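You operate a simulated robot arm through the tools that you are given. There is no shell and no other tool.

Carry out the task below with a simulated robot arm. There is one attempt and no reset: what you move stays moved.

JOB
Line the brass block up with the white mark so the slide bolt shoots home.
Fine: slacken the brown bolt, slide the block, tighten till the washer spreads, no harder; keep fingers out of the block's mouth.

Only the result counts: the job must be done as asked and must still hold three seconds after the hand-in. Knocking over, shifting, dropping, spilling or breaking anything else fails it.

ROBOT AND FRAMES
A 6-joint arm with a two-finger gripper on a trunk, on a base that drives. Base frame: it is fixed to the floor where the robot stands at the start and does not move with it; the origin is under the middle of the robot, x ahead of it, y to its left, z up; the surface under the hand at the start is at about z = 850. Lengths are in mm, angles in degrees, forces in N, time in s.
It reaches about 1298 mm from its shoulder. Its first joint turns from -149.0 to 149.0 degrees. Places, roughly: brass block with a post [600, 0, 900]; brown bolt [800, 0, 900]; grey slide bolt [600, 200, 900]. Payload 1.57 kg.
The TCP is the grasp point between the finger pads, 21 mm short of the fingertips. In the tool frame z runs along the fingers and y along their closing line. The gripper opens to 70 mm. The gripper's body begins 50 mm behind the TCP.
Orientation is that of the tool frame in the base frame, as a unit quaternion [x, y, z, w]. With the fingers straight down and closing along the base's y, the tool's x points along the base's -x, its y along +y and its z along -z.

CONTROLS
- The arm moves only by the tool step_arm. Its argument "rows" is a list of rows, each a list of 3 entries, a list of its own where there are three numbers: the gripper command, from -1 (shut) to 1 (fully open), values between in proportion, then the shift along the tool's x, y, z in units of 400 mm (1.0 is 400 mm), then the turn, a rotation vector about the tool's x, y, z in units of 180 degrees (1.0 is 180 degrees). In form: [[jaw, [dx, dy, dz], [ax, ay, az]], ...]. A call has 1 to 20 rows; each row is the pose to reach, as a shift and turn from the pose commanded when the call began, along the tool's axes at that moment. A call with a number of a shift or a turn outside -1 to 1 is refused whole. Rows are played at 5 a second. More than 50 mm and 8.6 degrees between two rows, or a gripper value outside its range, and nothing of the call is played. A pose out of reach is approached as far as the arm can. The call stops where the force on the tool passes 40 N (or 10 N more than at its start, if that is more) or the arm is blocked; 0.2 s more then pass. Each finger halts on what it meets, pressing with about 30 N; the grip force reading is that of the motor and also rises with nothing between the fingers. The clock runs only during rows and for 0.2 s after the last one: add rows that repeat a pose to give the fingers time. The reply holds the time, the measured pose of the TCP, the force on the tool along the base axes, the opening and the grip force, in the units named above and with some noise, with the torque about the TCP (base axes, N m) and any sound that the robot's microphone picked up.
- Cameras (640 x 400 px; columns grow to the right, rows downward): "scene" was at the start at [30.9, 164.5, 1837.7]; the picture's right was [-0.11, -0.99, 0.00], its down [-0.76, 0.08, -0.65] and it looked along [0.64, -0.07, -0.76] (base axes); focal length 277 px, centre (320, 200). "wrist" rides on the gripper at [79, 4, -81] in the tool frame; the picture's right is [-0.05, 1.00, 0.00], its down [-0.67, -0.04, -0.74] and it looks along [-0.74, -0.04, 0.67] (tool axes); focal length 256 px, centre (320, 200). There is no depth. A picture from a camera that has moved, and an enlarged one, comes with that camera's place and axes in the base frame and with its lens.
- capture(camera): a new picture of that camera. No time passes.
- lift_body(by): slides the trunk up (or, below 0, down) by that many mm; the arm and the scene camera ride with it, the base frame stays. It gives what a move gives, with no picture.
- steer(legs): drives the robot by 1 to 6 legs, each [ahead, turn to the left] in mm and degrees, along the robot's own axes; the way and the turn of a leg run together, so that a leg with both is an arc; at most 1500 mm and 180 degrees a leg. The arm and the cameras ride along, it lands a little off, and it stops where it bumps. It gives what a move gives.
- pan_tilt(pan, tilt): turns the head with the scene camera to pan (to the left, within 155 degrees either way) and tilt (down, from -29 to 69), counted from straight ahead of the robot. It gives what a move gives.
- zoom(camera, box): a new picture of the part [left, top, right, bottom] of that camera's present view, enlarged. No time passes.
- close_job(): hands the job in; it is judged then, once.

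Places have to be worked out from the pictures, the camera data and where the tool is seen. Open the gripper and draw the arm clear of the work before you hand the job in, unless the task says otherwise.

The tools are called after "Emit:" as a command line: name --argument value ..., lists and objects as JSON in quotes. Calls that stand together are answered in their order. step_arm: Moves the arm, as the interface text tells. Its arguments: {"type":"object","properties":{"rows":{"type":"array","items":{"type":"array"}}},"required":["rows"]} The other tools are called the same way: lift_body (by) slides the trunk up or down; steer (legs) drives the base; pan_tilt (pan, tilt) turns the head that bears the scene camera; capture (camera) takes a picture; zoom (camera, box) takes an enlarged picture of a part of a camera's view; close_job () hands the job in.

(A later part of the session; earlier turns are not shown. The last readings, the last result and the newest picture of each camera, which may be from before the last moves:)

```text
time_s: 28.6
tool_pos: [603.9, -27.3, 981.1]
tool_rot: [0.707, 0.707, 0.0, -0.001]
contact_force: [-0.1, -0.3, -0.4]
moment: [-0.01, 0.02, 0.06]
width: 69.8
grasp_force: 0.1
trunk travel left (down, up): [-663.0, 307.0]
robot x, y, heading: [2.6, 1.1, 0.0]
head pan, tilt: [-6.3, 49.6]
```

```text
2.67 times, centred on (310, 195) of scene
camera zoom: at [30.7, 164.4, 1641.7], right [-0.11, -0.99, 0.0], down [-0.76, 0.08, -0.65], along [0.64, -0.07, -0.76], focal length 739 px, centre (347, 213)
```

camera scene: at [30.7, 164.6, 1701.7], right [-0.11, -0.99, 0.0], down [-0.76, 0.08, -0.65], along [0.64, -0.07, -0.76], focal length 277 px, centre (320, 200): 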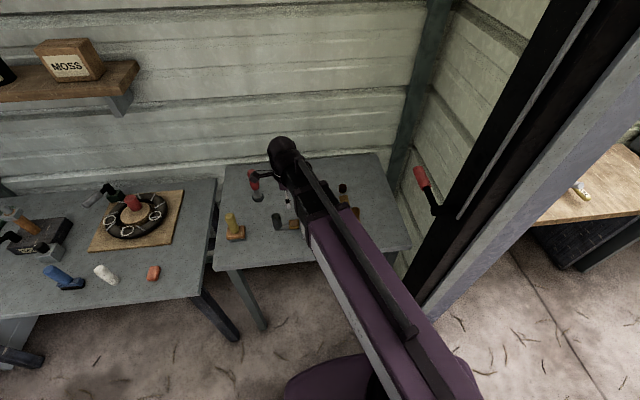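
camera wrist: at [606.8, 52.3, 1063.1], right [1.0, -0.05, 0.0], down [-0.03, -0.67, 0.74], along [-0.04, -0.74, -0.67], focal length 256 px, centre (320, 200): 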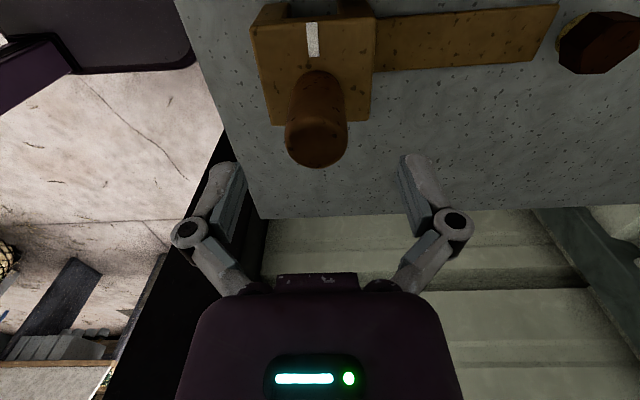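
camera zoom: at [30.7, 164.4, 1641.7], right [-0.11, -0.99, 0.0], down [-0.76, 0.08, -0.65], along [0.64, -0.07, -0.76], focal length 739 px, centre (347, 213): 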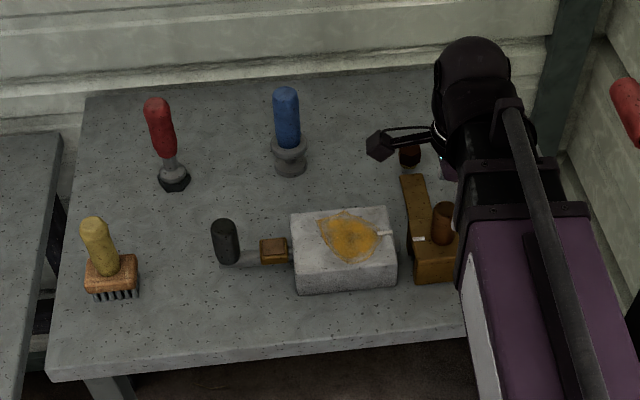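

The post sits between the fingers at about (602, -29). I'll lower 46 mm so the fingers straddle it just above the block's top.

Emit:
lift_body --by -46

Emit:
capture --camera "wrist"

```text
time_s: 29.4
tool_pos: [602.7, -27.0, 935.9]
tool_rot: [0.707, 0.707, -0.001, -0.001]
contact_force: [0.6, -0.1, 0.1]
moment: [-0.02, 0.03, 0.0]
width: 70.0
grasp_force: 0.0
trunk travel left (down, up): [-617.0, 353.0]
robot x, y, heading: [-2.0, 0.9, 0.2]
head pan, tilt: [-6.3, 49.6]
```

```text
taken
camera wrist: at [606.8, 52.3, 1017.1], right [1.0, -0.05, 0.0], down [-0.03, -0.67, 0.74], along [-0.04, -0.74, -0.67], focal length 256 px, centre (320, 200)
```

wrist: 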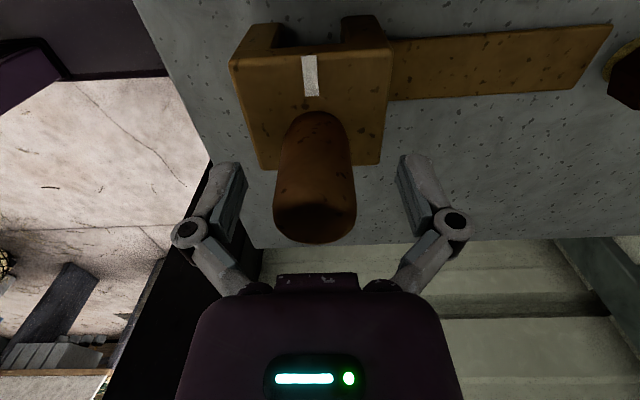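

The post centre is about 4 mm further toward -y. I'll centre on it and close the gripper.

Emit:
step_arm --rows '[[1, [-0.009, -0.004, 0], [0, 0, 0]], [-1, [-0.009, -0.004, 0], [0, 0, 0]], [-1, [-0.009, -0.004, 0], [0, 0, 0]], [-1, [-0.009, -0.004, 0], [0, 0, 0]], [-1, [-0.009, -0.004, 0], [0, 0, 0]]]'

Emit:
capture --camera "wrist"

```text
time_s: 30.6
tool_pos: [599.4, -31.8, 936.4]
tool_rot: [0.707, 0.707, 0.0, -0.001]
contact_force: [2.9, -3.9, 9.9]
moment: [-0.3, -0.06, -0.06]
width: 31.1
grasp_force: 32.1
trunk travel left (down, up): [-617.0, 353.0]
robot x, y, heading: [-0.7, 0.4, -0.2]
head pan, tilt: [-6.3, 49.6]
```

```text
taken
camera wrist: at [604.7, 47.7, 1017.3], right [1.0, -0.05, 0.0], down [-0.03, -0.67, 0.75], along [-0.04, -0.74, -0.67], focal length 256 px, centre (320, 200)
```

wrist: 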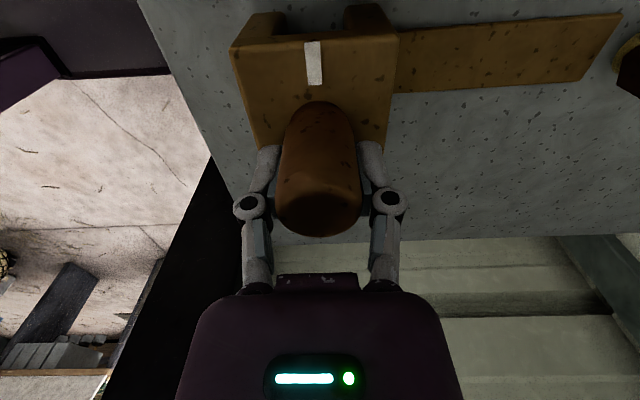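

I've gripped the post at 31 mm. I'll start the +x slide gently with 5 mm and check the forces.

Emit:
step_arm --rows '[[-1, [0, 0.004, 0], [0, 0, 0]], [-1, [0, 0.008, 0], [0, 0, 0]], [-1, [0, 0.0125, 0], [0, 0, 0]], [-1, [0, 0.0125, 0], [0, 0, 0]]]'

Emit:
capture --camera "wrist"

```text
time_s: 31.6
tool_pos: [606.1, -32.3, 936.9]
tool_rot: [0.707, 0.707, -0.001, 0.0]
contact_force: [-2.6, -0.7, 3.8]
moment: [-0.4, 0.18, 0.06]
width: 30.8
grasp_force: 32.0
trunk travel left (down, up): [-617.0, 353.0]
robot x, y, heading: [-2.9, 2.9, 0.2]
head pan, tilt: [-6.3, 49.6]
```

```text
taken
camera wrist: at [610.2, 47.7, 1017.4], right [1.0, -0.05, 0.0], down [-0.03, -0.67, 0.74], along [-0.04, -0.74, -0.67], focal length 256 px, centre (320, 200)
```

wrist: 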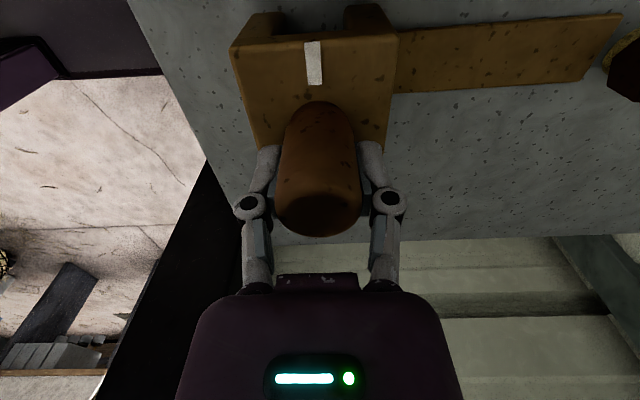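

The block slides freely, with only 2.6 N of resistance. I'll continue another 8 mm and watch the strap end near the bolt.

Emit:
step_arm --rows '[[-1, [0, 0.004, 0], [0, 0, 0]], [-1, [0, 0.008, 0], [0, 0, 0]], [-1, [0, 0.012, 0], [0, 0, 0]], [-1, [0, 0.016, 0], [0, 0, 0]], [-1, [0, 0.02, 0], [0, 0, 0]], [-1, [0, 0.02, 0], [0, 0, 0]]]'

Emit:
capture --camera "wrist"

Emit:
zoom --camera "wrist" --box '[540, 0, 640, 110]'

```text
time_s: 33.0
tool_pos: [613.4, -31.9, 937.1]
tool_rot: [0.707, 0.708, 0.0, -0.001]
contact_force: [-2.4, -8.7, 4.2]
moment: [0.02, 0.09, -0.01]
width: 30.7
grasp_force: 32.1
trunk travel left (down, up): [-617.0, 353.0]
robot x, y, heading: [-0.3, -0.2, -0.0]
head pan, tilt: [-6.3, 49.6]
```

```text
taken
camera wrist: at [618.4, 47.9, 1017.3], right [1.0, -0.05, 0.0], down [-0.03, -0.67, 0.75], along [-0.04, -0.74, -0.67], focal length 256 px, centre (320, 200)
```

wrist: 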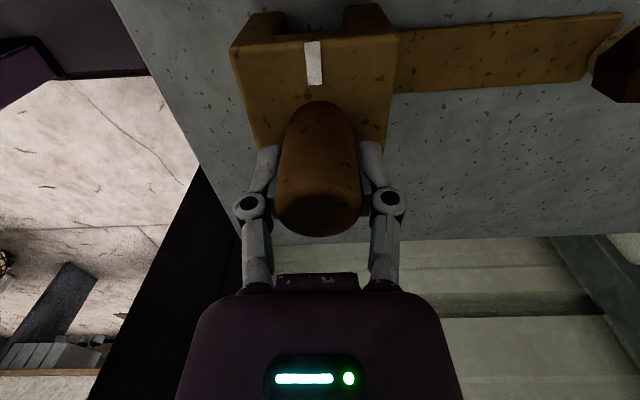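

```text
3.64 times, centred on (590, 55) of wrist
camera zoom: at [618.4, 47.9, 1017.3], right [1.0, -0.05, 0.0], down [-0.03, -0.67, 0.75], along [-0.04, -0.74, -0.67], focal length 931 px, centre (-662, 727)
```

zoom: 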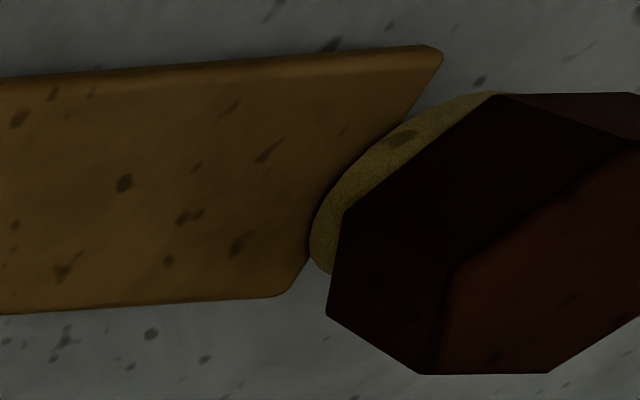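

The strap slides under the washer, so I'll continue the remaining 6.5 mm or so.

Emit:
step_arm --rows '[[-1, [0, 0.004, 0], [0, 0, 0]], [-1, [0, 0.008, 0], [0, 0, 0]], [-1, [0, 0.012, 0], [0, 0, 0]], [-1, [0, 0.0165, 0], [0, 0, 0]], [-1, [0, 0.0165, 0], [0, 0, 0]]]'

Emit:
zoom --camera "wrist" --box '[540, 0, 640, 110]'

Emit:
zoom --camera "scene" --box '[250, 120, 410, 250]'

```text
time_s: 34.2
tool_pos: [621.0, -31.0, 935.7]
tool_rot: [0.707, 0.707, 0.0, 0.0]
contact_force: [-2.4, -9.1, 4.2]
moment: [-0.34, 0.07, 0.05]
width: 30.9
grasp_force: 32.5
trunk travel left (down, up): [-617.0, 353.0]
robot x, y, heading: [-0.6, 0.6, -0.0]
head pan, tilt: [-6.3, 49.6]
```

```text
3.64 times, centred on (590, 55) of wrist
camera zoom: at [625.0, 47.9, 1017.3], right [1.0, -0.05, 0.0], down [-0.03, -0.67, 0.74], along [-0.04, -0.74, -0.67], focal length 931 px, centre (-662, 727)
```

zoom: 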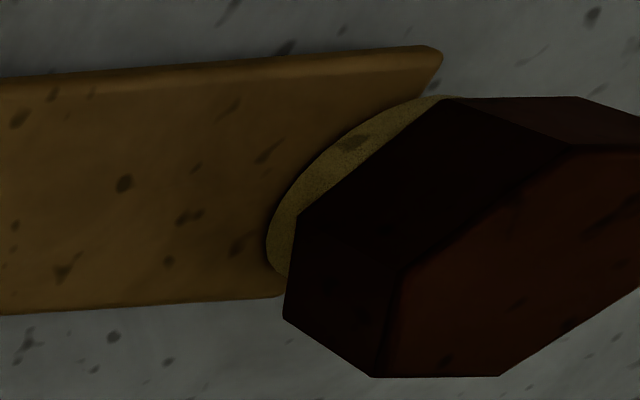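

```text
3.08 times, centred on (330, 185) of scene
camera zoom: at [30.2, 163.6, 1595.8], right [-0.11, -0.99, 0.0], down [-0.76, 0.08, -0.65], along [0.64, -0.07, -0.76], focal length 853 px, centre (289, 246)
```

zoom: 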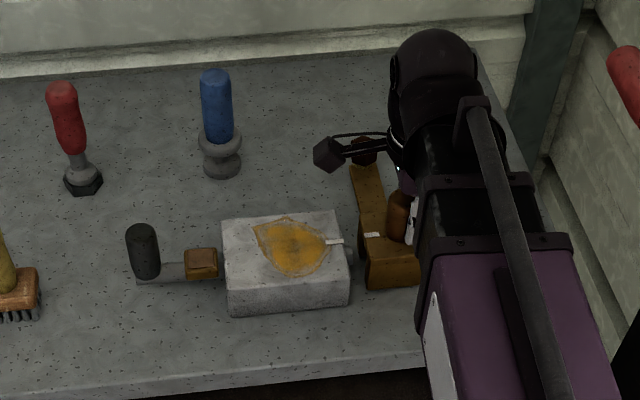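

I've moved about 19.6 mm in total. I'll release, rise, and return to the +y viewing pose to check the marks.

Emit:
step_arm --rows '[[1, [0, 0, 0], [0, 0, 0]], [1, [0, 0, 0], [0, 0, 0]], [1, [0, 0, 0], [0, 0, 0]], [1, [0, 0, 0], [0, 0, 0]]]'

Emit:
lift_body --by 86

Emit:
step_arm --rows '[[1, [0.1, 0, 0], [0, 0, 0]], [1, [0.2, 0, 0], [0, 0, 0]], [1, [0.3, 0, 0], [0, 0, 0]], [1, [0.4, 0, 0], [0, 0, 0]], [1, [0.48, 0, 0], [0, 0, 0]], [1, [0.54, 0, 0], [0, 0, 0]]]'

Emit:
capture --camera "wrist"

Emit:
zoom --camera "wrist" --box '[260, 160, 380, 240]'

```text
time_s: 35.2
tool_pos: [621.1, -32.8, 935.8]
tool_rot: [0.708, 0.707, -0.001, 0.0]
contact_force: [-0.1, -1.5, 0.3]
moment: [-0.03, 0.0, -0.03]
width: 70.0
grasp_force: 0.0
trunk travel left (down, up): [-617.0, 353.0]
robot x, y, heading: [-2.7, 0.3, -0.2]
head pan, tilt: [-6.3, 49.6]
```

```text
time_s: 36.5
tool_pos: [620.0, -30.5, 1022.4]
tool_rot: [0.707, 0.707, 0.0, -0.001]
contact_force: [0.1, -0.7, 0.0]
moment: [-0.02, 0.04, 0.01]
width: 69.9
grasp_force: 0.1
trunk travel left (down, up): [-703.0, 267.0]
robot x, y, heading: [2.6, -0.4, -0.1]
head pan, tilt: [-6.3, 49.6]
```

```text
time_s: 37.9
tool_pos: [619.7, 184.5, 1022.0]
tool_rot: [0.707, 0.707, 0.0, 0.0]
contact_force: [0.0, 0.0, 0.3]
moment: [-0.02, -0.05, 0.0]
width: 69.8
grasp_force: 0.0
trunk travel left (down, up): [-703.0, 267.0]
robot x, y, heading: [-1.0, 1.8, -0.3]
head pan, tilt: [-6.3, 49.6]
```

```text
taken
camera wrist: at [624.7, 265.3, 1103.0], right [1.0, -0.05, 0.0], down [-0.03, -0.67, 0.75], along [-0.04, -0.74, -0.67], focal length 256 px, centre (320, 200)
```

wrist: 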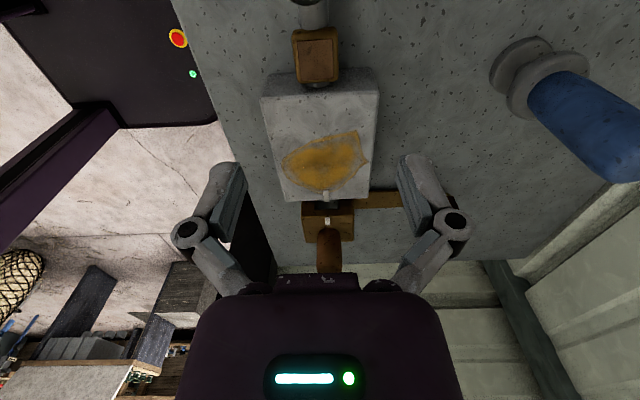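

```text
5.00 times, centred on (320, 200) of wrist
camera zoom: at [624.7, 265.3, 1103.0], right [1.0, -0.05, 0.0], down [-0.03, -0.67, 0.75], along [-0.04, -0.74, -0.67], focal length 1280 px, centre (320, 200)
```

zoom: 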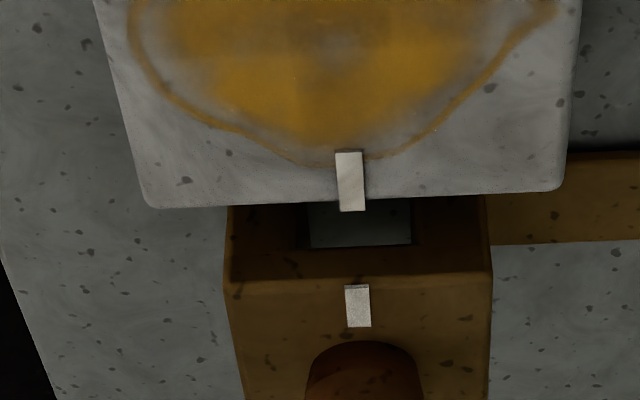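

The marks now agree to within about 0.5 mm (box mark 620.1, block mark 620.6). Next I'll go back to the bolt at the yaw where I let go of it, at roughly (779.8, -12.7).

Emit:
step_arm --rows '[[1, [-0.0274, 0.0222, 0], [0, 0, -0.0456]], [1, [-0.0548, 0.0444, 0], [0, 0, -0.0912]], [1, [-0.0822, 0.0667, 0], [0, 0, -0.1368]], [1, [-0.1096, 0.0889, 0], [0, 0, -0.1824]], [1, [-0.1369, 0.1111, 0], [0, 0, -0.228]], [1, [-0.1643, 0.1333, 0], [0, 0, -0.2737]], [1, [-0.1917, 0.1556, 0], [0, 0, -0.3193]], [1, [-0.2191, 0.1778, 0], [0, 0, -0.3649]], [1, [-0.2465, 0.2, 0], [0, 0, -0.4105]], [1, [-0.2739, 0.2222, 0], [0, 0, -0.4561]], [1, [-0.3013, 0.2444, 0], [0, 0, -0.5017]], [1, [-0.3287, 0.2667, 0], [0, 0, -0.5473]], [1, [-0.3561, 0.2889, 0], [0, 0, -0.5929]], [1, [-0.3834, 0.3111, 0], [0, 0, -0.6386]], [1, [-0.4108, 0.3333, 0], [0, 0, -0.6842]], [1, [-0.4382, 0.3556, 0], [0, 0, -0.7298]], [1, [-0.4656, 0.3778, 0], [0, 0, -0.7754]], [1, [-0.493, 0.4, 0], [0, 0, -0.821]]]'

Emit:
lift_body --by -80

Emit:
capture --camera "wrist"

Emit:
zoom --camera "wrist" --box '[270, 50, 430, 150]'

```text
time_s: 41.7
tool_pos: [781.5, -10.3, 1022.6]
tool_rot: [-0.484, 0.875, -0.001, 0.0]
contact_force: [0.1, -0.4, -0.6]
moment: [0.0, 0.04, 0.02]
width: 70.1
grasp_force: 0.1
trunk travel left (down, up): [-703.0, 267.0]
robot x, y, heading: [3.2, -0.6, -0.0]
head pan, tilt: [-6.3, 49.6]
```

```text
time_s: 42.8
tool_pos: [779.7, -12.0, 941.4]
tool_rot: [-0.483, 0.875, 0.0, -0.001]
contact_force: [0.2, -0.3, -0.2]
moment: [0.03, 0.01, -0.01]
width: 70.0
grasp_force: 0.0
trunk travel left (down, up): [-623.0, 347.0]
robot x, y, heading: [2.9, 4.3, 0.0]
head pan, tilt: [-6.3, 49.6]
```

```text
taken
camera wrist: at [735.8, -76.1, 1023.2], right [-0.82, 0.58, 0.0], down [0.39, 0.54, 0.74], along [0.43, 0.61, -0.67], focal length 256 px, centre (320, 200)
```

wrist: 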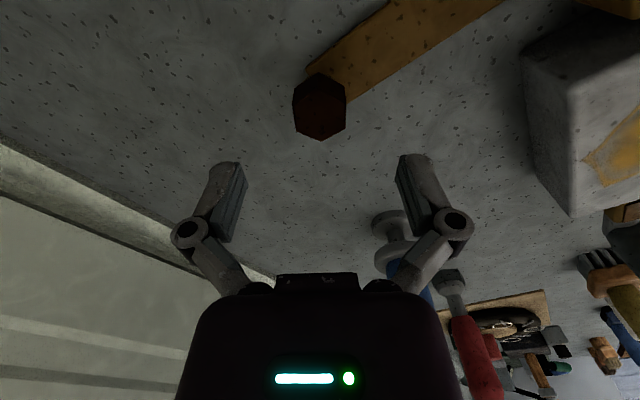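

```text
4.00 times, centred on (350, 100) of wrist
camera zoom: at [735.8, -76.1, 1023.2], right [-0.82, 0.58, 0.0], down [0.39, 0.54, 0.74], along [0.43, 0.61, -0.67], focal length 1024 px, centre (200, 600)
```

zoom: 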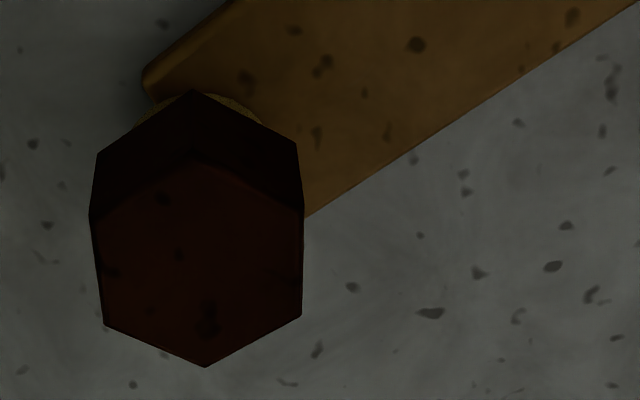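

The hex is aligned with the pads as before, and the strap now lies under the bolt. I'll lower onto the head and grip it.

Emit:
lift_body --by -58

Emit:
step_arm --rows '[[-1, [0, 0, 0], [0, 0, 0]], [-1, [0, 0, 0], [0, 0, 0]], [-1, [0, 0, 0], [0, 0, 0]], [-1, [0, 0, 0], [0, 0, 0]], [-1, [0, 0, 0], [0, 0, 0]]]'

Emit:
zoom --camera "wrist" --box '[220, 80, 420, 280]'

```text
time_s: 43.8
tool_pos: [780.2, -11.7, 883.6]
tool_rot: [-0.483, 0.876, 0.0, -0.001]
contact_force: [-0.1, 0.6, 0.7]
moment: [-0.02, -0.01, -0.01]
width: 70.1
grasp_force: 0.1
trunk travel left (down, up): [-565.0, 405.0]
robot x, y, heading: [-2.8, 0.2, -0.2]
head pan, tilt: [-6.3, 49.6]
```

```text
time_s: 45.0
tool_pos: [781.3, -10.2, 885.2]
tool_rot: [-0.484, 0.875, 0.0, -0.001]
contact_force: [4.2, 0.1, 10.5]
moment: [0.02, -0.07, -0.02]
width: 29.7
grasp_force: 32.1
trunk travel left (down, up): [-565.0, 405.0]
robot x, y, heading: [-1.4, 1.6, 0.2]
head pan, tilt: [-6.3, 49.6]
```

```text
2.00 times, centred on (320, 180) of wrist
camera zoom: at [735.7, -76.1, 965.6], right [-0.82, 0.58, 0.0], down [0.39, 0.54, 0.74], along [0.43, 0.61, -0.67], focal length 512 px, centre (320, 240)
```

zoom: 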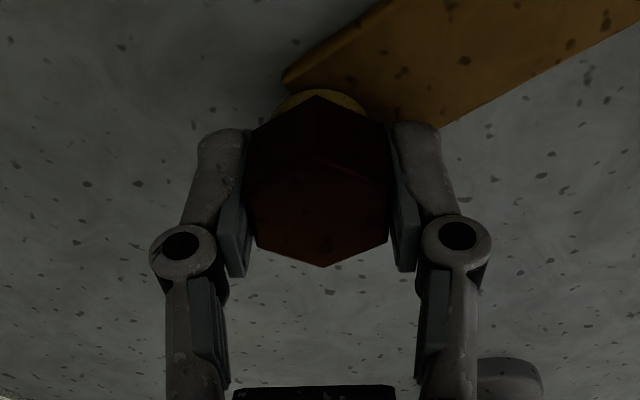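

It's gripped at 29.7 mm. I'll tighten clockwise in small increments, checking torque and washer each time, starting with 22°.

Emit:
step_arm --rows '[[-1, [0, 0, 0], [0, 0, 0.02]], [-1, [0, 0, 0], [0, 0, 0.04]], [-1, [0, 0, 0], [0, 0, 0.06]], [-1, [0, 0, 0], [0, 0, 0.08]], [-1, [0, 0, 0], [0, 0, 0.1]], [-1, [0, 0, 0], [0, 0, 0.12]]]'

Emit:
zoom --camera "wrist" --box '[220, 80, 420, 280]'

```text
time_s: 46.4
tool_pos: [779.8, -10.9, 884.0]
tool_rot: [-0.31, 0.951, 0.0, -0.001]
contact_force: [12.7, -1.4, 15.3]
moment: [0.18, -0.55, 0.02]
width: 29.9
grasp_force: 32.3
trunk travel left (down, up): [-565.0, 405.0]
robot x, y, heading: [-0.3, 1.6, -0.1]
head pan, tilt: [-6.3, 49.6]
```

```text
2.00 times, centred on (320, 180) of wrist
camera zoom: at [715.2, -55.0, 965.3], right [-0.55, 0.84, 0.0], down [0.56, 0.36, 0.74], along [0.62, 0.41, -0.67], focal length 512 px, centre (320, 240)
```

zoom: 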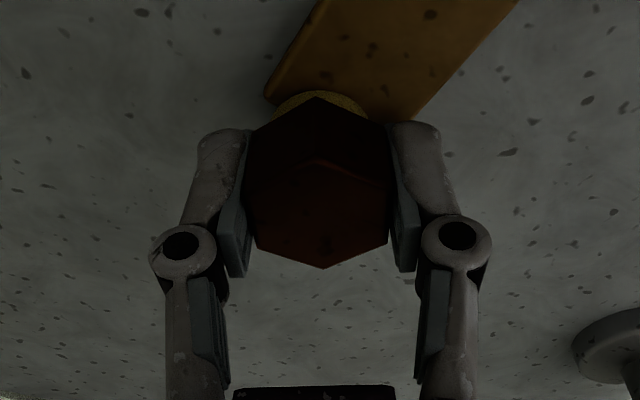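

No torque yet and the washer is still small. I'll turn another 11° and check.

Emit:
step_arm --rows '[[-1, [0, 0, 0], [0, 0, 0.02]], [-1, [0, 0, 0], [0, 0, 0.04]], [-1, [0, 0, 0], [0, 0, 0.06]]]'

Emit:
zoom --camera "wrist" --box '[220, 80, 420, 280]'

```text
time_s: 47.2
tool_pos: [780.2, -12.1, 883.6]
tool_rot: [-0.219, 0.976, 0.0, -0.001]
contact_force: [16.3, -4.6, 14.7]
moment: [-0.11, -0.28, 0.08]
width: 29.6
grasp_force: 31.9
trunk travel left (down, up): [-565.0, 405.0]
robot x, y, heading: [-2.3, -0.7, -0.3]
head pan, tilt: [-6.3, 49.6]
```

```text
2.00 times, centred on (320, 180) of wrist
camera zoom: at [708.3, -41.9, 965.2], right [-0.38, 0.93, 0.0], down [0.62, 0.25, 0.74], along [0.69, 0.28, -0.67], focal length 512 px, centre (320, 240)
```

zoom: 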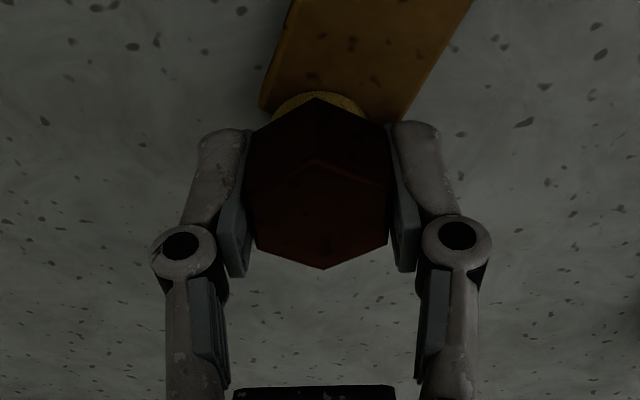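

Torque is still low, though a side load is building, so I'll ease the tool about 1 mm in +x. Then another 11°.

Emit:
step_arm --rows '[[-1, [-0.002, -0.001, 0], [0, 0, 0.02]], [-1, [-0.002, -0.001, 0], [0, 0, 0.04]], [-1, [-0.002, -0.001, 0], [0, 0, 0.06]]]'

Emit:
zoom --camera "wrist" --box '[220, 80, 420, 280]'

```text
time_s: 48.0
tool_pos: [781.7, -12.3, 882.7]
tool_rot: [-0.127, 0.992, 0.0, -0.002]
contact_force: [1.8, -10.1, 2.5]
moment: [0.07, -0.93, 0.02]
width: 29.6
grasp_force: 32.0
trunk travel left (down, up): [-565.0, 405.0]
robot x, y, heading: [-1.0, 4.2, -0.2]
head pan, tilt: [-6.3, 49.6]
```

```text
2.00 times, centred on (320, 180) of wrist
camera zoom: at [704.2, -27.8, 965.3], right [-0.2, 0.98, 0.0], down [0.66, 0.13, 0.74], along [0.73, 0.15, -0.67], focal length 512 px, centre (320, 240)
```

zoom: 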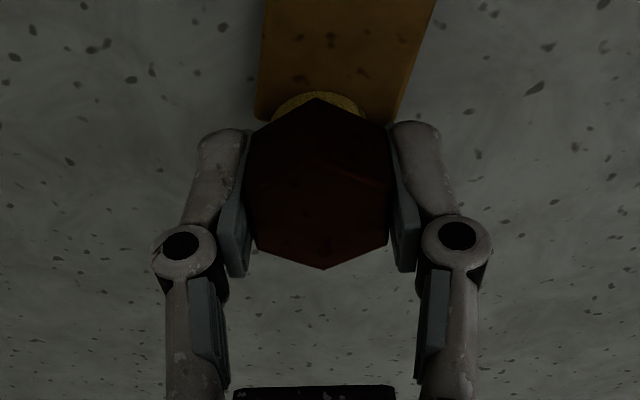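

The washer is still small at this angle. I'll continue in about 7° increments.

Emit:
step_arm --rows '[[-1, [0, 0, 0], [0, 0, 0.02]], [-1, [0, 0, 0], [0, 0, 0.04]]]'

Emit:
zoom --camera "wrist" --box '[220, 80, 420, 280]'

```text
time_s: 48.6
tool_pos: [781.1, -12.0, 883.7]
tool_rot: [-0.064, 0.998, -0.001, -0.001]
contact_force: [-6.4, -11.1, -6.0]
moment: [-0.13, -0.61, 0.07]
width: 29.5
grasp_force: 32.6
trunk travel left (down, up): [-565.0, 405.0]
robot x, y, heading: [1.7, -2.1, -0.3]
head pan, tilt: [-6.3, 49.6]
```

```text
2.00 times, centred on (320, 180) of wrist
camera zoom: at [702.9, -18.1, 965.4], right [-0.07, 1.0, 0.0], down [0.67, 0.05, 0.74], along [0.74, 0.06, -0.67], focal length 512 px, centre (320, 240)
```

zoom: 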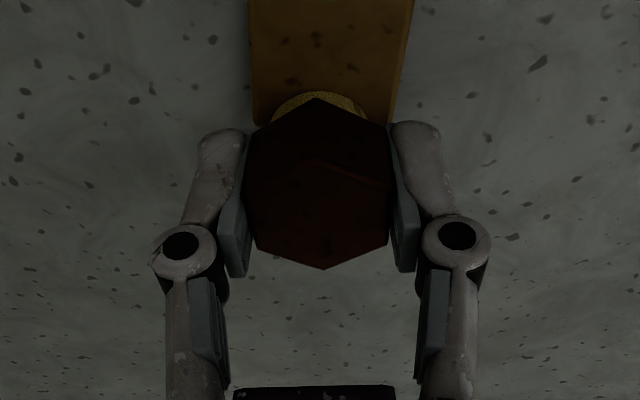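

Emit:
step_arm --rows '[[-1, [0, 0, 0], [0, 0, 0.02]], [-1, [0, 0, 0], [0, 0, 0.04]]]'

Emit:
zoom --camera "wrist" --box '[220, 80, 420, 280]'

```text
time_s: 49.2
tool_pos: [780.9, -12.3, 883.5]
tool_rot: [-0.001, 1.0, -0.001, -0.003]
contact_force: [-11.1, -10.7, -10.5]
moment: [-0.1, 0.2, 0.0]
width: 29.9
grasp_force: 32.3
trunk travel left (down, up): [-565.0, 405.0]
robot x, y, heading: [0.6, 5.3, -0.0]
head pan, tilt: [-6.3, 49.6]
```

```text
2.00 times, centred on (320, 180) of wrist
camera zoom: at [702.8, -8.3, 965.4], right [0.05, 1.0, 0.0], down [0.67, -0.03, 0.74], along [0.74, -0.04, -0.67], focal length 512 px, centre (320, 240)
```

zoom: 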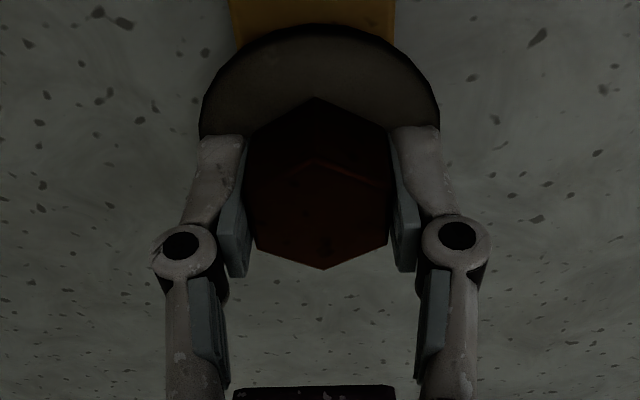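

The washer has spread dark and wide, to the same 120 px as originally, so I stop tightening here. I'll release and rise.

Emit:
step_arm --rows '[[1, [0, 0, 0], [0, 0, 0]], [1, [0, 0, 0], [0, 0, 0]], [1, [0, 0, 0], [0, 0, 0]], [1, [0, 0, 0], [0, 0, 0]]]'

Emit:
lift_body --by 140

Emit:
capture --camera "wrist"

Emit:
capture --camera "scene"

```text
time_s: 50.2
tool_pos: [782.8, -12.2, 883.7]
tool_rot: [-0.002, 1.0, 0.0, 0.0]
contact_force: [-0.6, -0.2, 1.3]
moment: [-0.02, -0.01, 0.02]
width: 70.0
grasp_force: 0.1
trunk travel left (down, up): [-565.0, 405.0]
robot x, y, heading: [-2.3, 0.7, -0.1]
head pan, tilt: [-6.3, 49.6]
```

```text
time_s: 51.9
tool_pos: [782.6, -10.9, 1024.4]
tool_rot: [-0.001, 1.0, 0.0, -0.001]
contact_force: [0.1, -0.1, -0.3]
moment: [-0.02, 0.02, 0.01]
width: 70.3
grasp_force: 0.0
trunk travel left (down, up): [-705.0, 265.0]
robot x, y, heading: [-1.8, 3.8, -0.2]
head pan, tilt: [-6.3, 49.6]
```

```text
taken
camera wrist: at [703.6, -7.3, 1105.2], right [0.05, 1.0, 0.0], down [0.67, -0.03, 0.74], along [0.74, -0.04, -0.67], focal length 256 px, centre (320, 200)
```

wrist: 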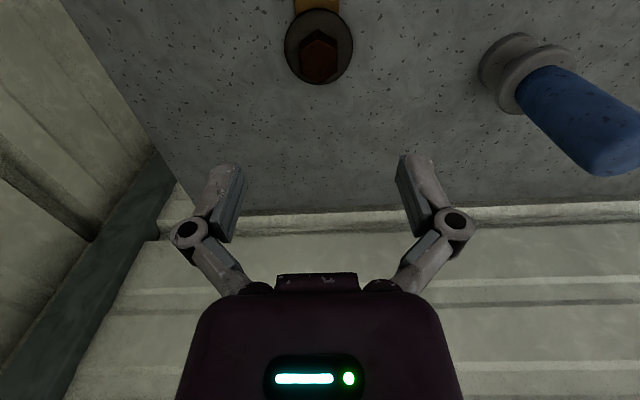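

```text
taken
camera scene: at [31.0, 164.5, 1683.7], right [-0.11, -0.99, 0.0], down [-0.76, 0.08, -0.65], along [0.64, -0.07, -0.76], focal length 277 px, centre (320, 200)
```

scene: 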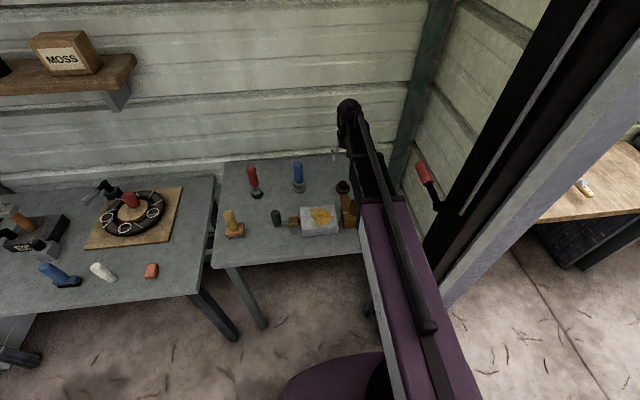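

Now I'll return to the +y viewing pose to verify the alignment after tightening and to study the slide bolt handle.

Emit:
step_arm --rows '[[1, [0.037, 0.0457, 0], [0, 0, 0.04545]], [1, [0.0739, 0.0914, 0], [0, 0, 0.0909]], [1, [0.1109, 0.137, 0], [0, 0, 0.13636]], [1, [0.1478, 0.1827, 0], [0, 0, 0.1818]], [1, [0.1848, 0.2284, 0], [0, 0, 0.22727]], [1, [0.2217, 0.2741, 0], [0, 0, 0.2727]], [1, [0.2587, 0.3198, 0], [0, 0, 0.31818]], [1, [0.2956, 0.3655, 0], [0, 0, 0.3636]], [1, [0.3326, 0.4111, 0], [0, 0, 0.40909]], [1, [0.3695, 0.4568, 0], [0, 0, 0.4545]], [1, [0.4065, 0.5025, 0], [0, 0, 0.5]]]'

Emit:
capture --camera "wrist"

Emit:
zoom --camera "wrist" --box '[260, 160, 380, 240]'

Emit:
zoom --camera "scene" --box '[210, 150, 370, 250]'

```text
time_s: 54.3
tool_pos: [620.4, 188.3, 1024.6]
tool_rot: [0.707, 0.707, 0.0, -0.001]
contact_force: [0.1, 1.2, -0.4]
moment: [-0.02, 0.0, 0.04]
width: 69.8
grasp_force: 0.0
trunk travel left (down, up): [-705.0, 265.0]
robot x, y, heading: [-3.2, 1.5, 0.0]
head pan, tilt: [-6.3, 49.6]
```

```text
taken
camera wrist: at [623.9, 268.7, 1105.1], right [1.0, -0.05, 0.0], down [-0.03, -0.67, 0.75], along [-0.04, -0.74, -0.67], focal length 256 px, centre (320, 200)
```

wrist: 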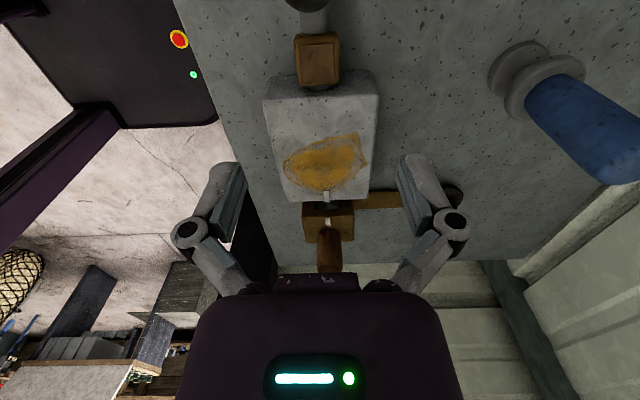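

```text
5.00 times, centred on (320, 200) of wrist
camera zoom: at [623.9, 268.7, 1105.1], right [1.0, -0.05, 0.0], down [-0.03, -0.67, 0.75], along [-0.04, -0.74, -0.67], focal length 1280 px, centre (320, 200)
```

zoom: 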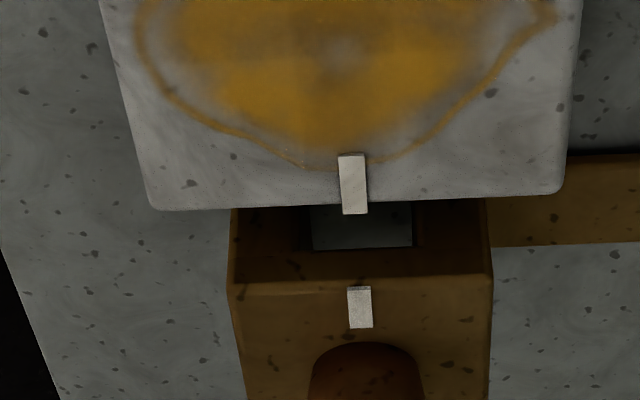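

```text
4.00 times, centred on (290, 200) of scene
camera zoom: at [30.6, 164.7, 1683.7], right [-0.11, -0.99, 0.0], down [-0.76, 0.08, -0.65], along [0.64, -0.07, -0.76], focal length 1108 px, centre (440, 200)
```

zoom: 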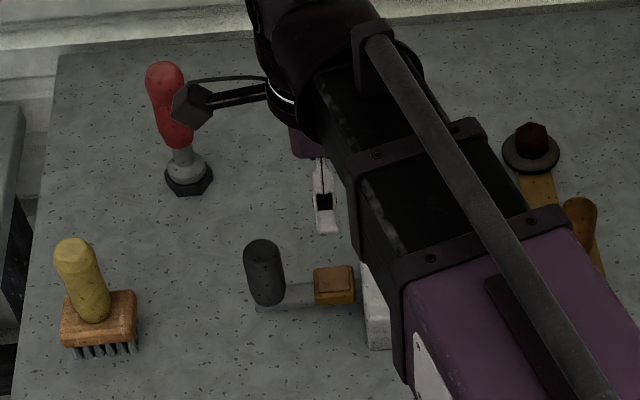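

The alignment held after tightening, to within about 0.3 mm, and the washer looks spread. The slide bolt's grey handle is near (622, 250). I'll back up in +y to locate it precisely.

Emit:
step_arm --rows '[[1, [0.1, 0, 0], [0, 0, 0]], [1, [0.2, 0, 0], [0, 0, 0]], [1, [0.28, 0, 0], [0, 0, 0]]]'

Emit:
capture --camera "wrist"

Emit:
capture --camera "scene"

```text
time_s: 55.1
tool_pos: [619.5, 300.9, 1023.0]
tool_rot: [0.706, 0.708, -0.001, -0.001]
contact_force: [-0.2, 0.0, -0.1]
moment: [-0.03, 0.0, -0.06]
width: 69.8
grasp_force: 0.0
trunk travel left (down, up): [-705.0, 265.0]
robot x, y, heading: [1.8, 0.1, -0.2]
head pan, tilt: [-6.3, 49.6]
```

```text
taken
camera wrist: at [623.8, 380.5, 1104.9], right [1.0, -0.05, 0.0], down [-0.03, -0.67, 0.75], along [-0.04, -0.74, -0.67], focal length 256 px, centre (320, 200)
```

wrist: 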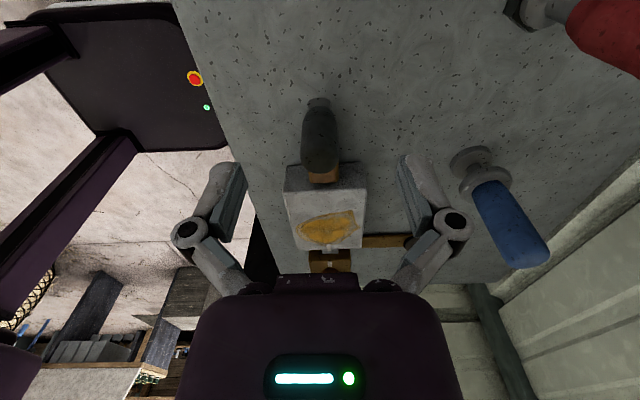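

```text
taken
camera scene: at [31.0, 164.8, 1683.7], right [-0.11, -0.99, 0.0], down [-0.76, 0.08, -0.65], along [0.64, -0.07, -0.76], focal length 277 px, centre (320, 200)
```

scene: 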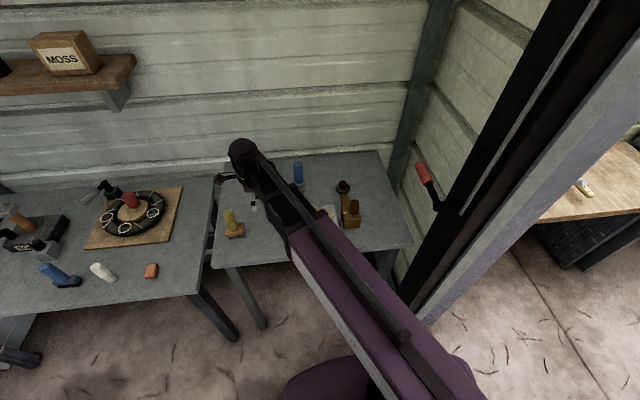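

Emit:
zoom --camera "wrist" --box '[250, 80, 410, 280]'

Emit:
zoom --camera "scene" --box '[320, 160, 380, 240]'

```text
2.00 times, centred on (330, 180) of wrist
camera zoom: at [623.8, 380.5, 1104.9], right [1.0, -0.05, 0.0], down [-0.03, -0.67, 0.75], along [-0.04, -0.74, -0.67], focal length 512 px, centre (300, 240)
```

zoom: 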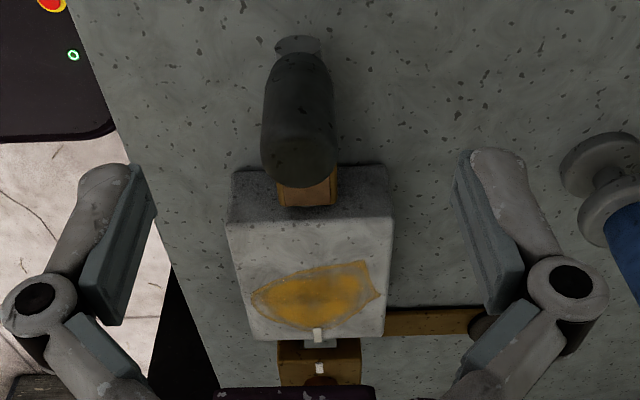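

```text
5.00 times, centred on (350, 200) of scene
camera zoom: at [31.0, 164.8, 1683.7], right [-0.11, -0.99, 0.0], down [-0.76, 0.08, -0.65], along [0.64, -0.07, -0.76], focal length 1386 px, centre (170, 200)
```

zoom: 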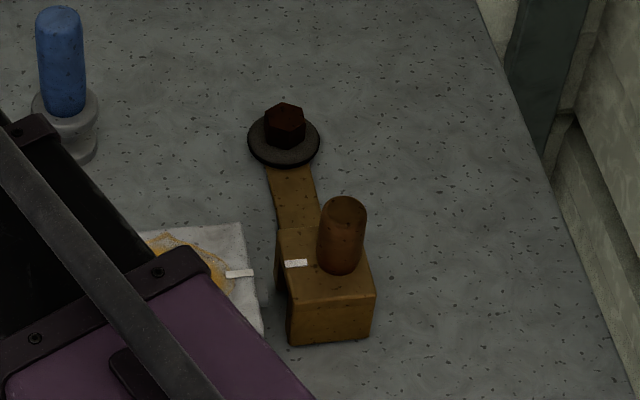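

The handle is centred near (616, 246) with its top at about z=933. I'll move above it, then lower part-way to verify.

Emit:
step_arm --rows '[[1, [-0.07, -0.005, 0], [0, 0, 0]], [1, [-0.137, -0.009, 0], [0, 0, 0]]]'

Emit:
lift_body --by -60

Emit:
capture --camera "wrist"

Emit:
capture --camera "scene"

```text
time_s: 55.7
tool_pos: [615.0, 244.4, 1024.8]
tool_rot: [0.706, 0.708, -0.001, -0.001]
contact_force: [0.2, -0.5, 0.5]
moment: [0.0, 0.02, 0.02]
width: 70.1
grasp_force: 0.0
trunk travel left (down, up): [-705.0, 265.0]
robot x, y, heading: [-0.2, -0.7, 0.1]
head pan, tilt: [-6.3, 49.6]
```

```text
time_s: 56.7
tool_pos: [616.1, 245.0, 963.1]
tool_rot: [0.706, 0.708, -0.001, 0.0]
contact_force: [0.5, -0.3, -0.8]
moment: [0.03, 0.0, -0.04]
width: 70.1
grasp_force: 0.0
trunk travel left (down, up): [-645.0, 325.0]
robot x, y, heading: [0.8, 0.4, -0.1]
head pan, tilt: [-6.3, 49.6]
```

```text
taken
camera wrist: at [620.0, 324.8, 1045.1], right [1.0, -0.05, 0.0], down [-0.03, -0.67, 0.74], along [-0.04, -0.74, -0.67], focal length 256 px, centre (320, 200)
```

wrist: 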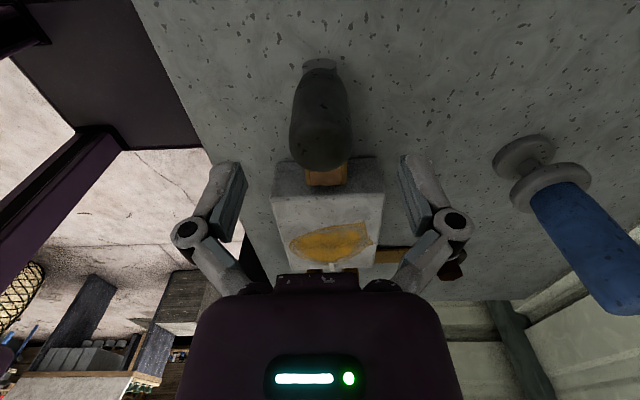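

```text
taken
camera scene: at [30.8, 164.4, 1623.7], right [-0.11, -0.99, 0.0], down [-0.76, 0.08, -0.65], along [0.64, -0.07, -0.76], focal length 277 px, centre (320, 200)
```

scene: 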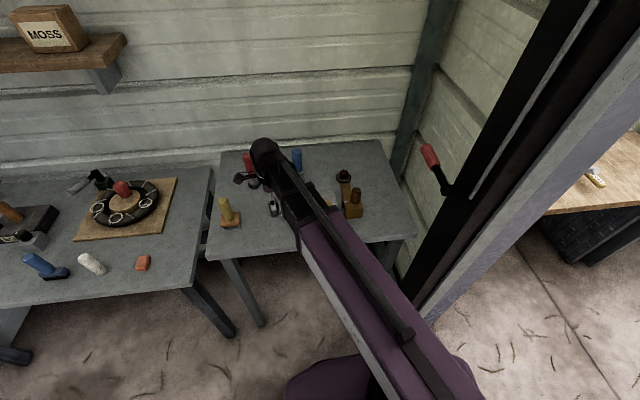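

The handle is well centred. Before lowering, I'll check the scene view for clearance from the red and yellow tools.

Emit:
zoom --camera "scene" --box '[200, 130, 320, 240]'

```text
3.64 times, centred on (260, 185) of scene
camera zoom: at [30.8, 164.4, 1623.7], right [-0.11, -0.99, 0.0], down [-0.76, 0.08, -0.65], along [0.64, -0.07, -0.76], focal length 1008 px, centre (538, 254)
```

zoom: 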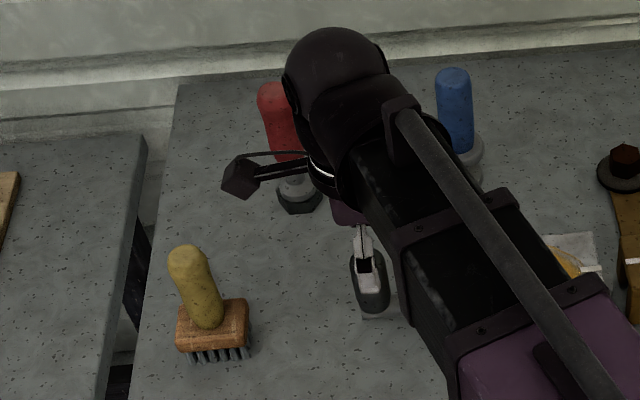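

Clearances look fine. I'll lower 48 mm and grip the handle.

Emit:
lift_body --by -48

Emit:
step_arm --rows '[[-1, [0, 0, 0], [0, 0, 0]], [-1, [0, 0, 0], [0, 0, 0]], [-1, [0, 0, 0], [0, 0, 0]], [-1, [0, 0, 0], [0, 0, 0]]]'

Emit:
capture --camera "wrist"

```text
time_s: 57.6
tool_pos: [616.2, 243.9, 915.8]
tool_rot: [0.706, 0.708, 0.0, 0.0]
contact_force: [-0.1, 0.0, -0.6]
moment: [0.0, -0.02, -0.03]
width: 70.0
grasp_force: 0.0
trunk travel left (down, up): [-597.0, 373.0]
robot x, y, heading: [-2.0, -1.1, -0.2]
head pan, tilt: [-6.3, 49.6]
```

```text
time_s: 58.6
tool_pos: [616.3, 245.3, 915.3]
tool_rot: [0.706, 0.708, -0.001, -0.001]
contact_force: [9.9, 1.6, 16.6]
moment: [0.06, -0.19, -0.08]
width: 31.8
grasp_force: 32.6
trunk travel left (down, up): [-597.0, 373.0]
robot x, y, heading: [2.6, 1.3, -0.4]
head pan, tilt: [-6.3, 49.6]
```

```text
taken
camera wrist: at [620.4, 324.8, 997.5], right [1.0, -0.05, 0.0], down [-0.03, -0.67, 0.74], along [-0.04, -0.74, -0.67], focal length 256 px, centre (320, 200)
```

wrist: 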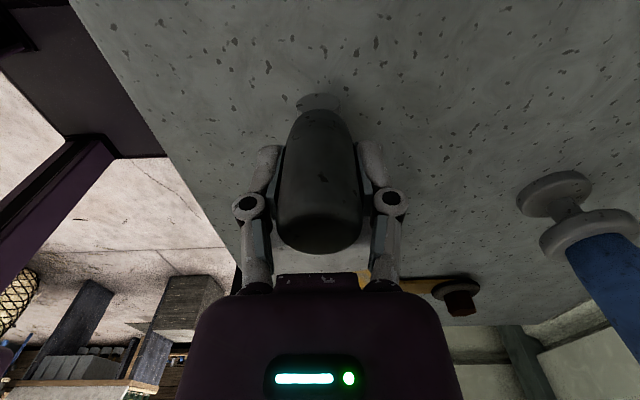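

I have the handle. I'll push the slide bolt gently toward -y, easing about 0.8 mm in +x to relieve the side load, and watch the forces.

Emit:
step_arm --rows '[[-1, [-0.004, 0.002, 0], [0, 0, 0]], [-1, [-0.009, 0.002, 0], [0, 0, 0]], [-1, [-0.014, 0.002, 0], [0, 0, 0]], [-1, [-0.02, 0.0025, 0], [0, 0, 0]], [-1, [-0.025, 0.0025, 0], [0, 0, 0]]]'

Emit:
zoom --camera "scene" --box '[230, 130, 390, 250]'

Emit:
capture --camera "wrist"

```text
time_s: 59.8
tool_pos: [615.1, 235.8, 916.7]
tool_rot: [0.706, 0.708, -0.001, -0.001]
contact_force: [11.5, 2.0, 17.9]
moment: [0.28, -0.26, -0.06]
width: 31.8
grasp_force: 31.8
trunk travel left (down, up): [-597.0, 373.0]
robot x, y, heading: [-0.8, 3.6, 0.0]
head pan, tilt: [-6.3, 49.6]
```

```text
3.33 times, centred on (310, 190) of scene
camera zoom: at [30.4, 164.2, 1575.8], right [-0.11, -0.99, 0.0], down [-0.76, 0.08, -0.65], along [0.64, -0.07, -0.76], focal length 924 px, centre (353, 233)
```

zoom: 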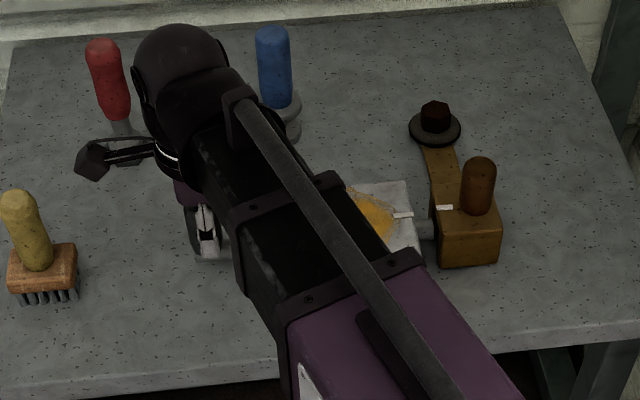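

```text
taken
camera wrist: at [620.6, 315.0, 997.4], right [1.0, -0.05, 0.0], down [-0.03, -0.67, 0.74], along [-0.04, -0.74, -0.67], focal length 256 px, centre (320, 200)
```

wrist: 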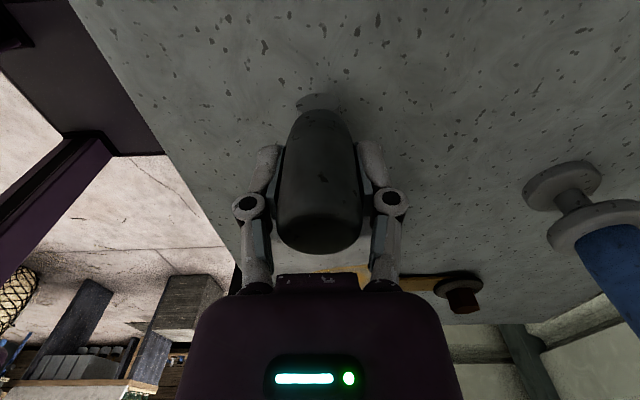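

The bolt slides freely, and its tip is now emerging toward the block's tunnel. I'll continue another 10 mm.

Emit:
step_arm --rows '[[-1, [-0.005, 0.001, 0], [0, 0, 0]], [-1, [-0.01, 0.001, 0], [0, 0, 0]], [-1, [-0.015, 0.001, 0], [0, 0, 0]], [-1, [-0.02, 0.001, 0], [0, 0, 0]], [-1, [-0.025, 0.001, 0], [0, 0, 0]]]'

Emit:
zoom --camera "scene" --box '[230, 130, 390, 250]'

Emit:
zoom --camera "scene" --box '[310, 170, 360, 210]'

```text
time_s: 61.0
tool_pos: [616.2, 224.8, 916.7]
tool_rot: [0.706, 0.709, -0.002, -0.002]
contact_force: [1.6, 2.0, 10.1]
moment: [0.42, 0.09, -0.02]
width: 31.4
grasp_force: 31.7
trunk travel left (down, up): [-597.0, 373.0]
robot x, y, heading: [-0.3, -0.4, -0.1]
head pan, tilt: [-6.3, 49.6]
```

```text
3.33 times, centred on (310, 190) of scene
camera zoom: at [30.2, 164.4, 1575.7], right [-0.11, -0.99, 0.0], down [-0.76, 0.08, -0.65], along [0.64, -0.07, -0.76], focal length 924 px, centre (353, 233)
```

zoom: 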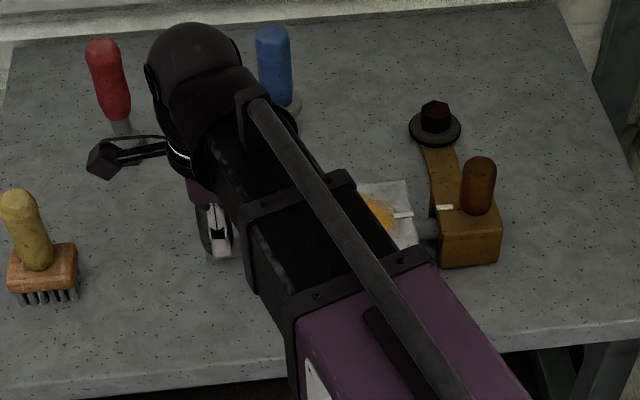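

```text
10.00 times, centred on (335, 190) of scene
camera zoom: at [30.2, 164.4, 1575.7], right [-0.11, -0.99, 0.0], down [-0.76, 0.08, -0.65], along [0.64, -0.07, -0.76], focal length 2771 px, centre (170, 300)
```

zoom: 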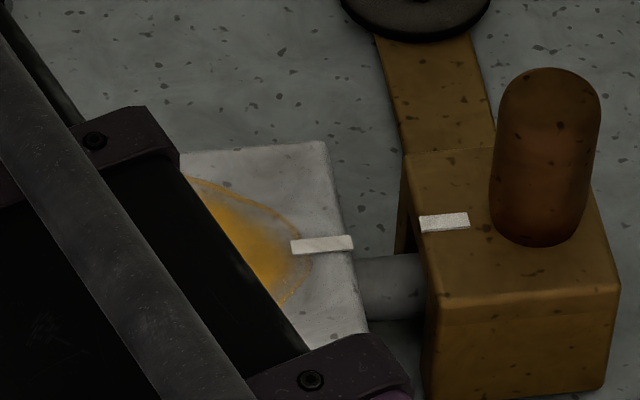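

The bolt tip has reached the tunnel with no resistance. I'll continue in small steps until it stops.

Emit:
step_arm --rows '[[-1, [-0.005, 0, 0], [0, 0, 0]], [-1, [-0.01, 0, 0], [0, 0, 0]], [-1, [-0.015, 0, 0], [0, 0, 0]], [-1, [-0.02, 0, 0], [0, 0, 0]]]'

Emit:
zoom --camera "scene" --box '[310, 170, 360, 210]'

Emit:
zoom --camera "scene" --box '[260, 160, 310, 200]'

```text
time_s: 62.0
tool_pos: [617.2, 217.8, 916.6]
tool_rot: [0.706, 0.708, -0.001, -0.001]
contact_force: [3.4, 1.7, 9.7]
moment: [0.16, -0.01, 0.04]
width: 31.7
grasp_force: 31.6
trunk travel left (down, up): [-597.0, 373.0]
robot x, y, heading: [2.2, 2.4, 0.4]
head pan, tilt: [-6.3, 49.6]
```

```text
10.00 times, centred on (335, 190) of scene
camera zoom: at [30.4, 164.5, 1575.7], right [-0.11, -0.99, 0.0], down [-0.76, 0.08, -0.65], along [0.64, -0.07, -0.76], focal length 2771 px, centre (170, 300)
```

zoom: 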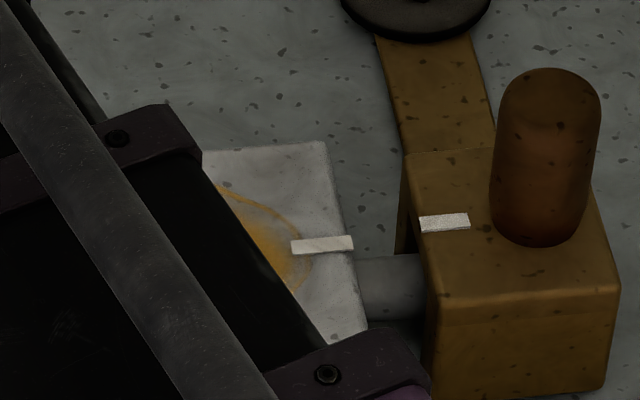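

```text
10.00 times, centred on (285, 180) of scene
camera zoom: at [30.4, 164.5, 1575.7], right [-0.11, -0.99, 0.0], down [-0.76, 0.08, -0.65], along [0.64, -0.07, -0.76], focal length 2771 px, centre (670, 400)
```

zoom: 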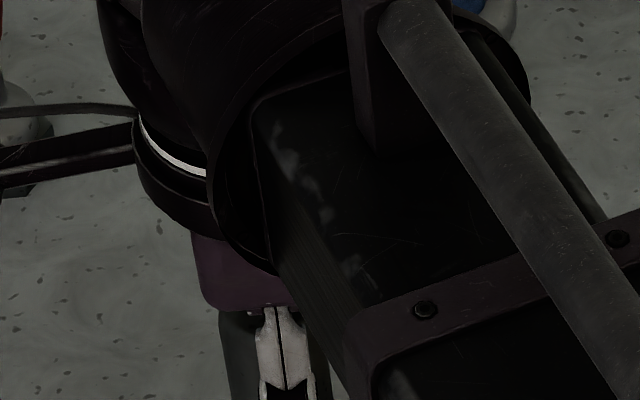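

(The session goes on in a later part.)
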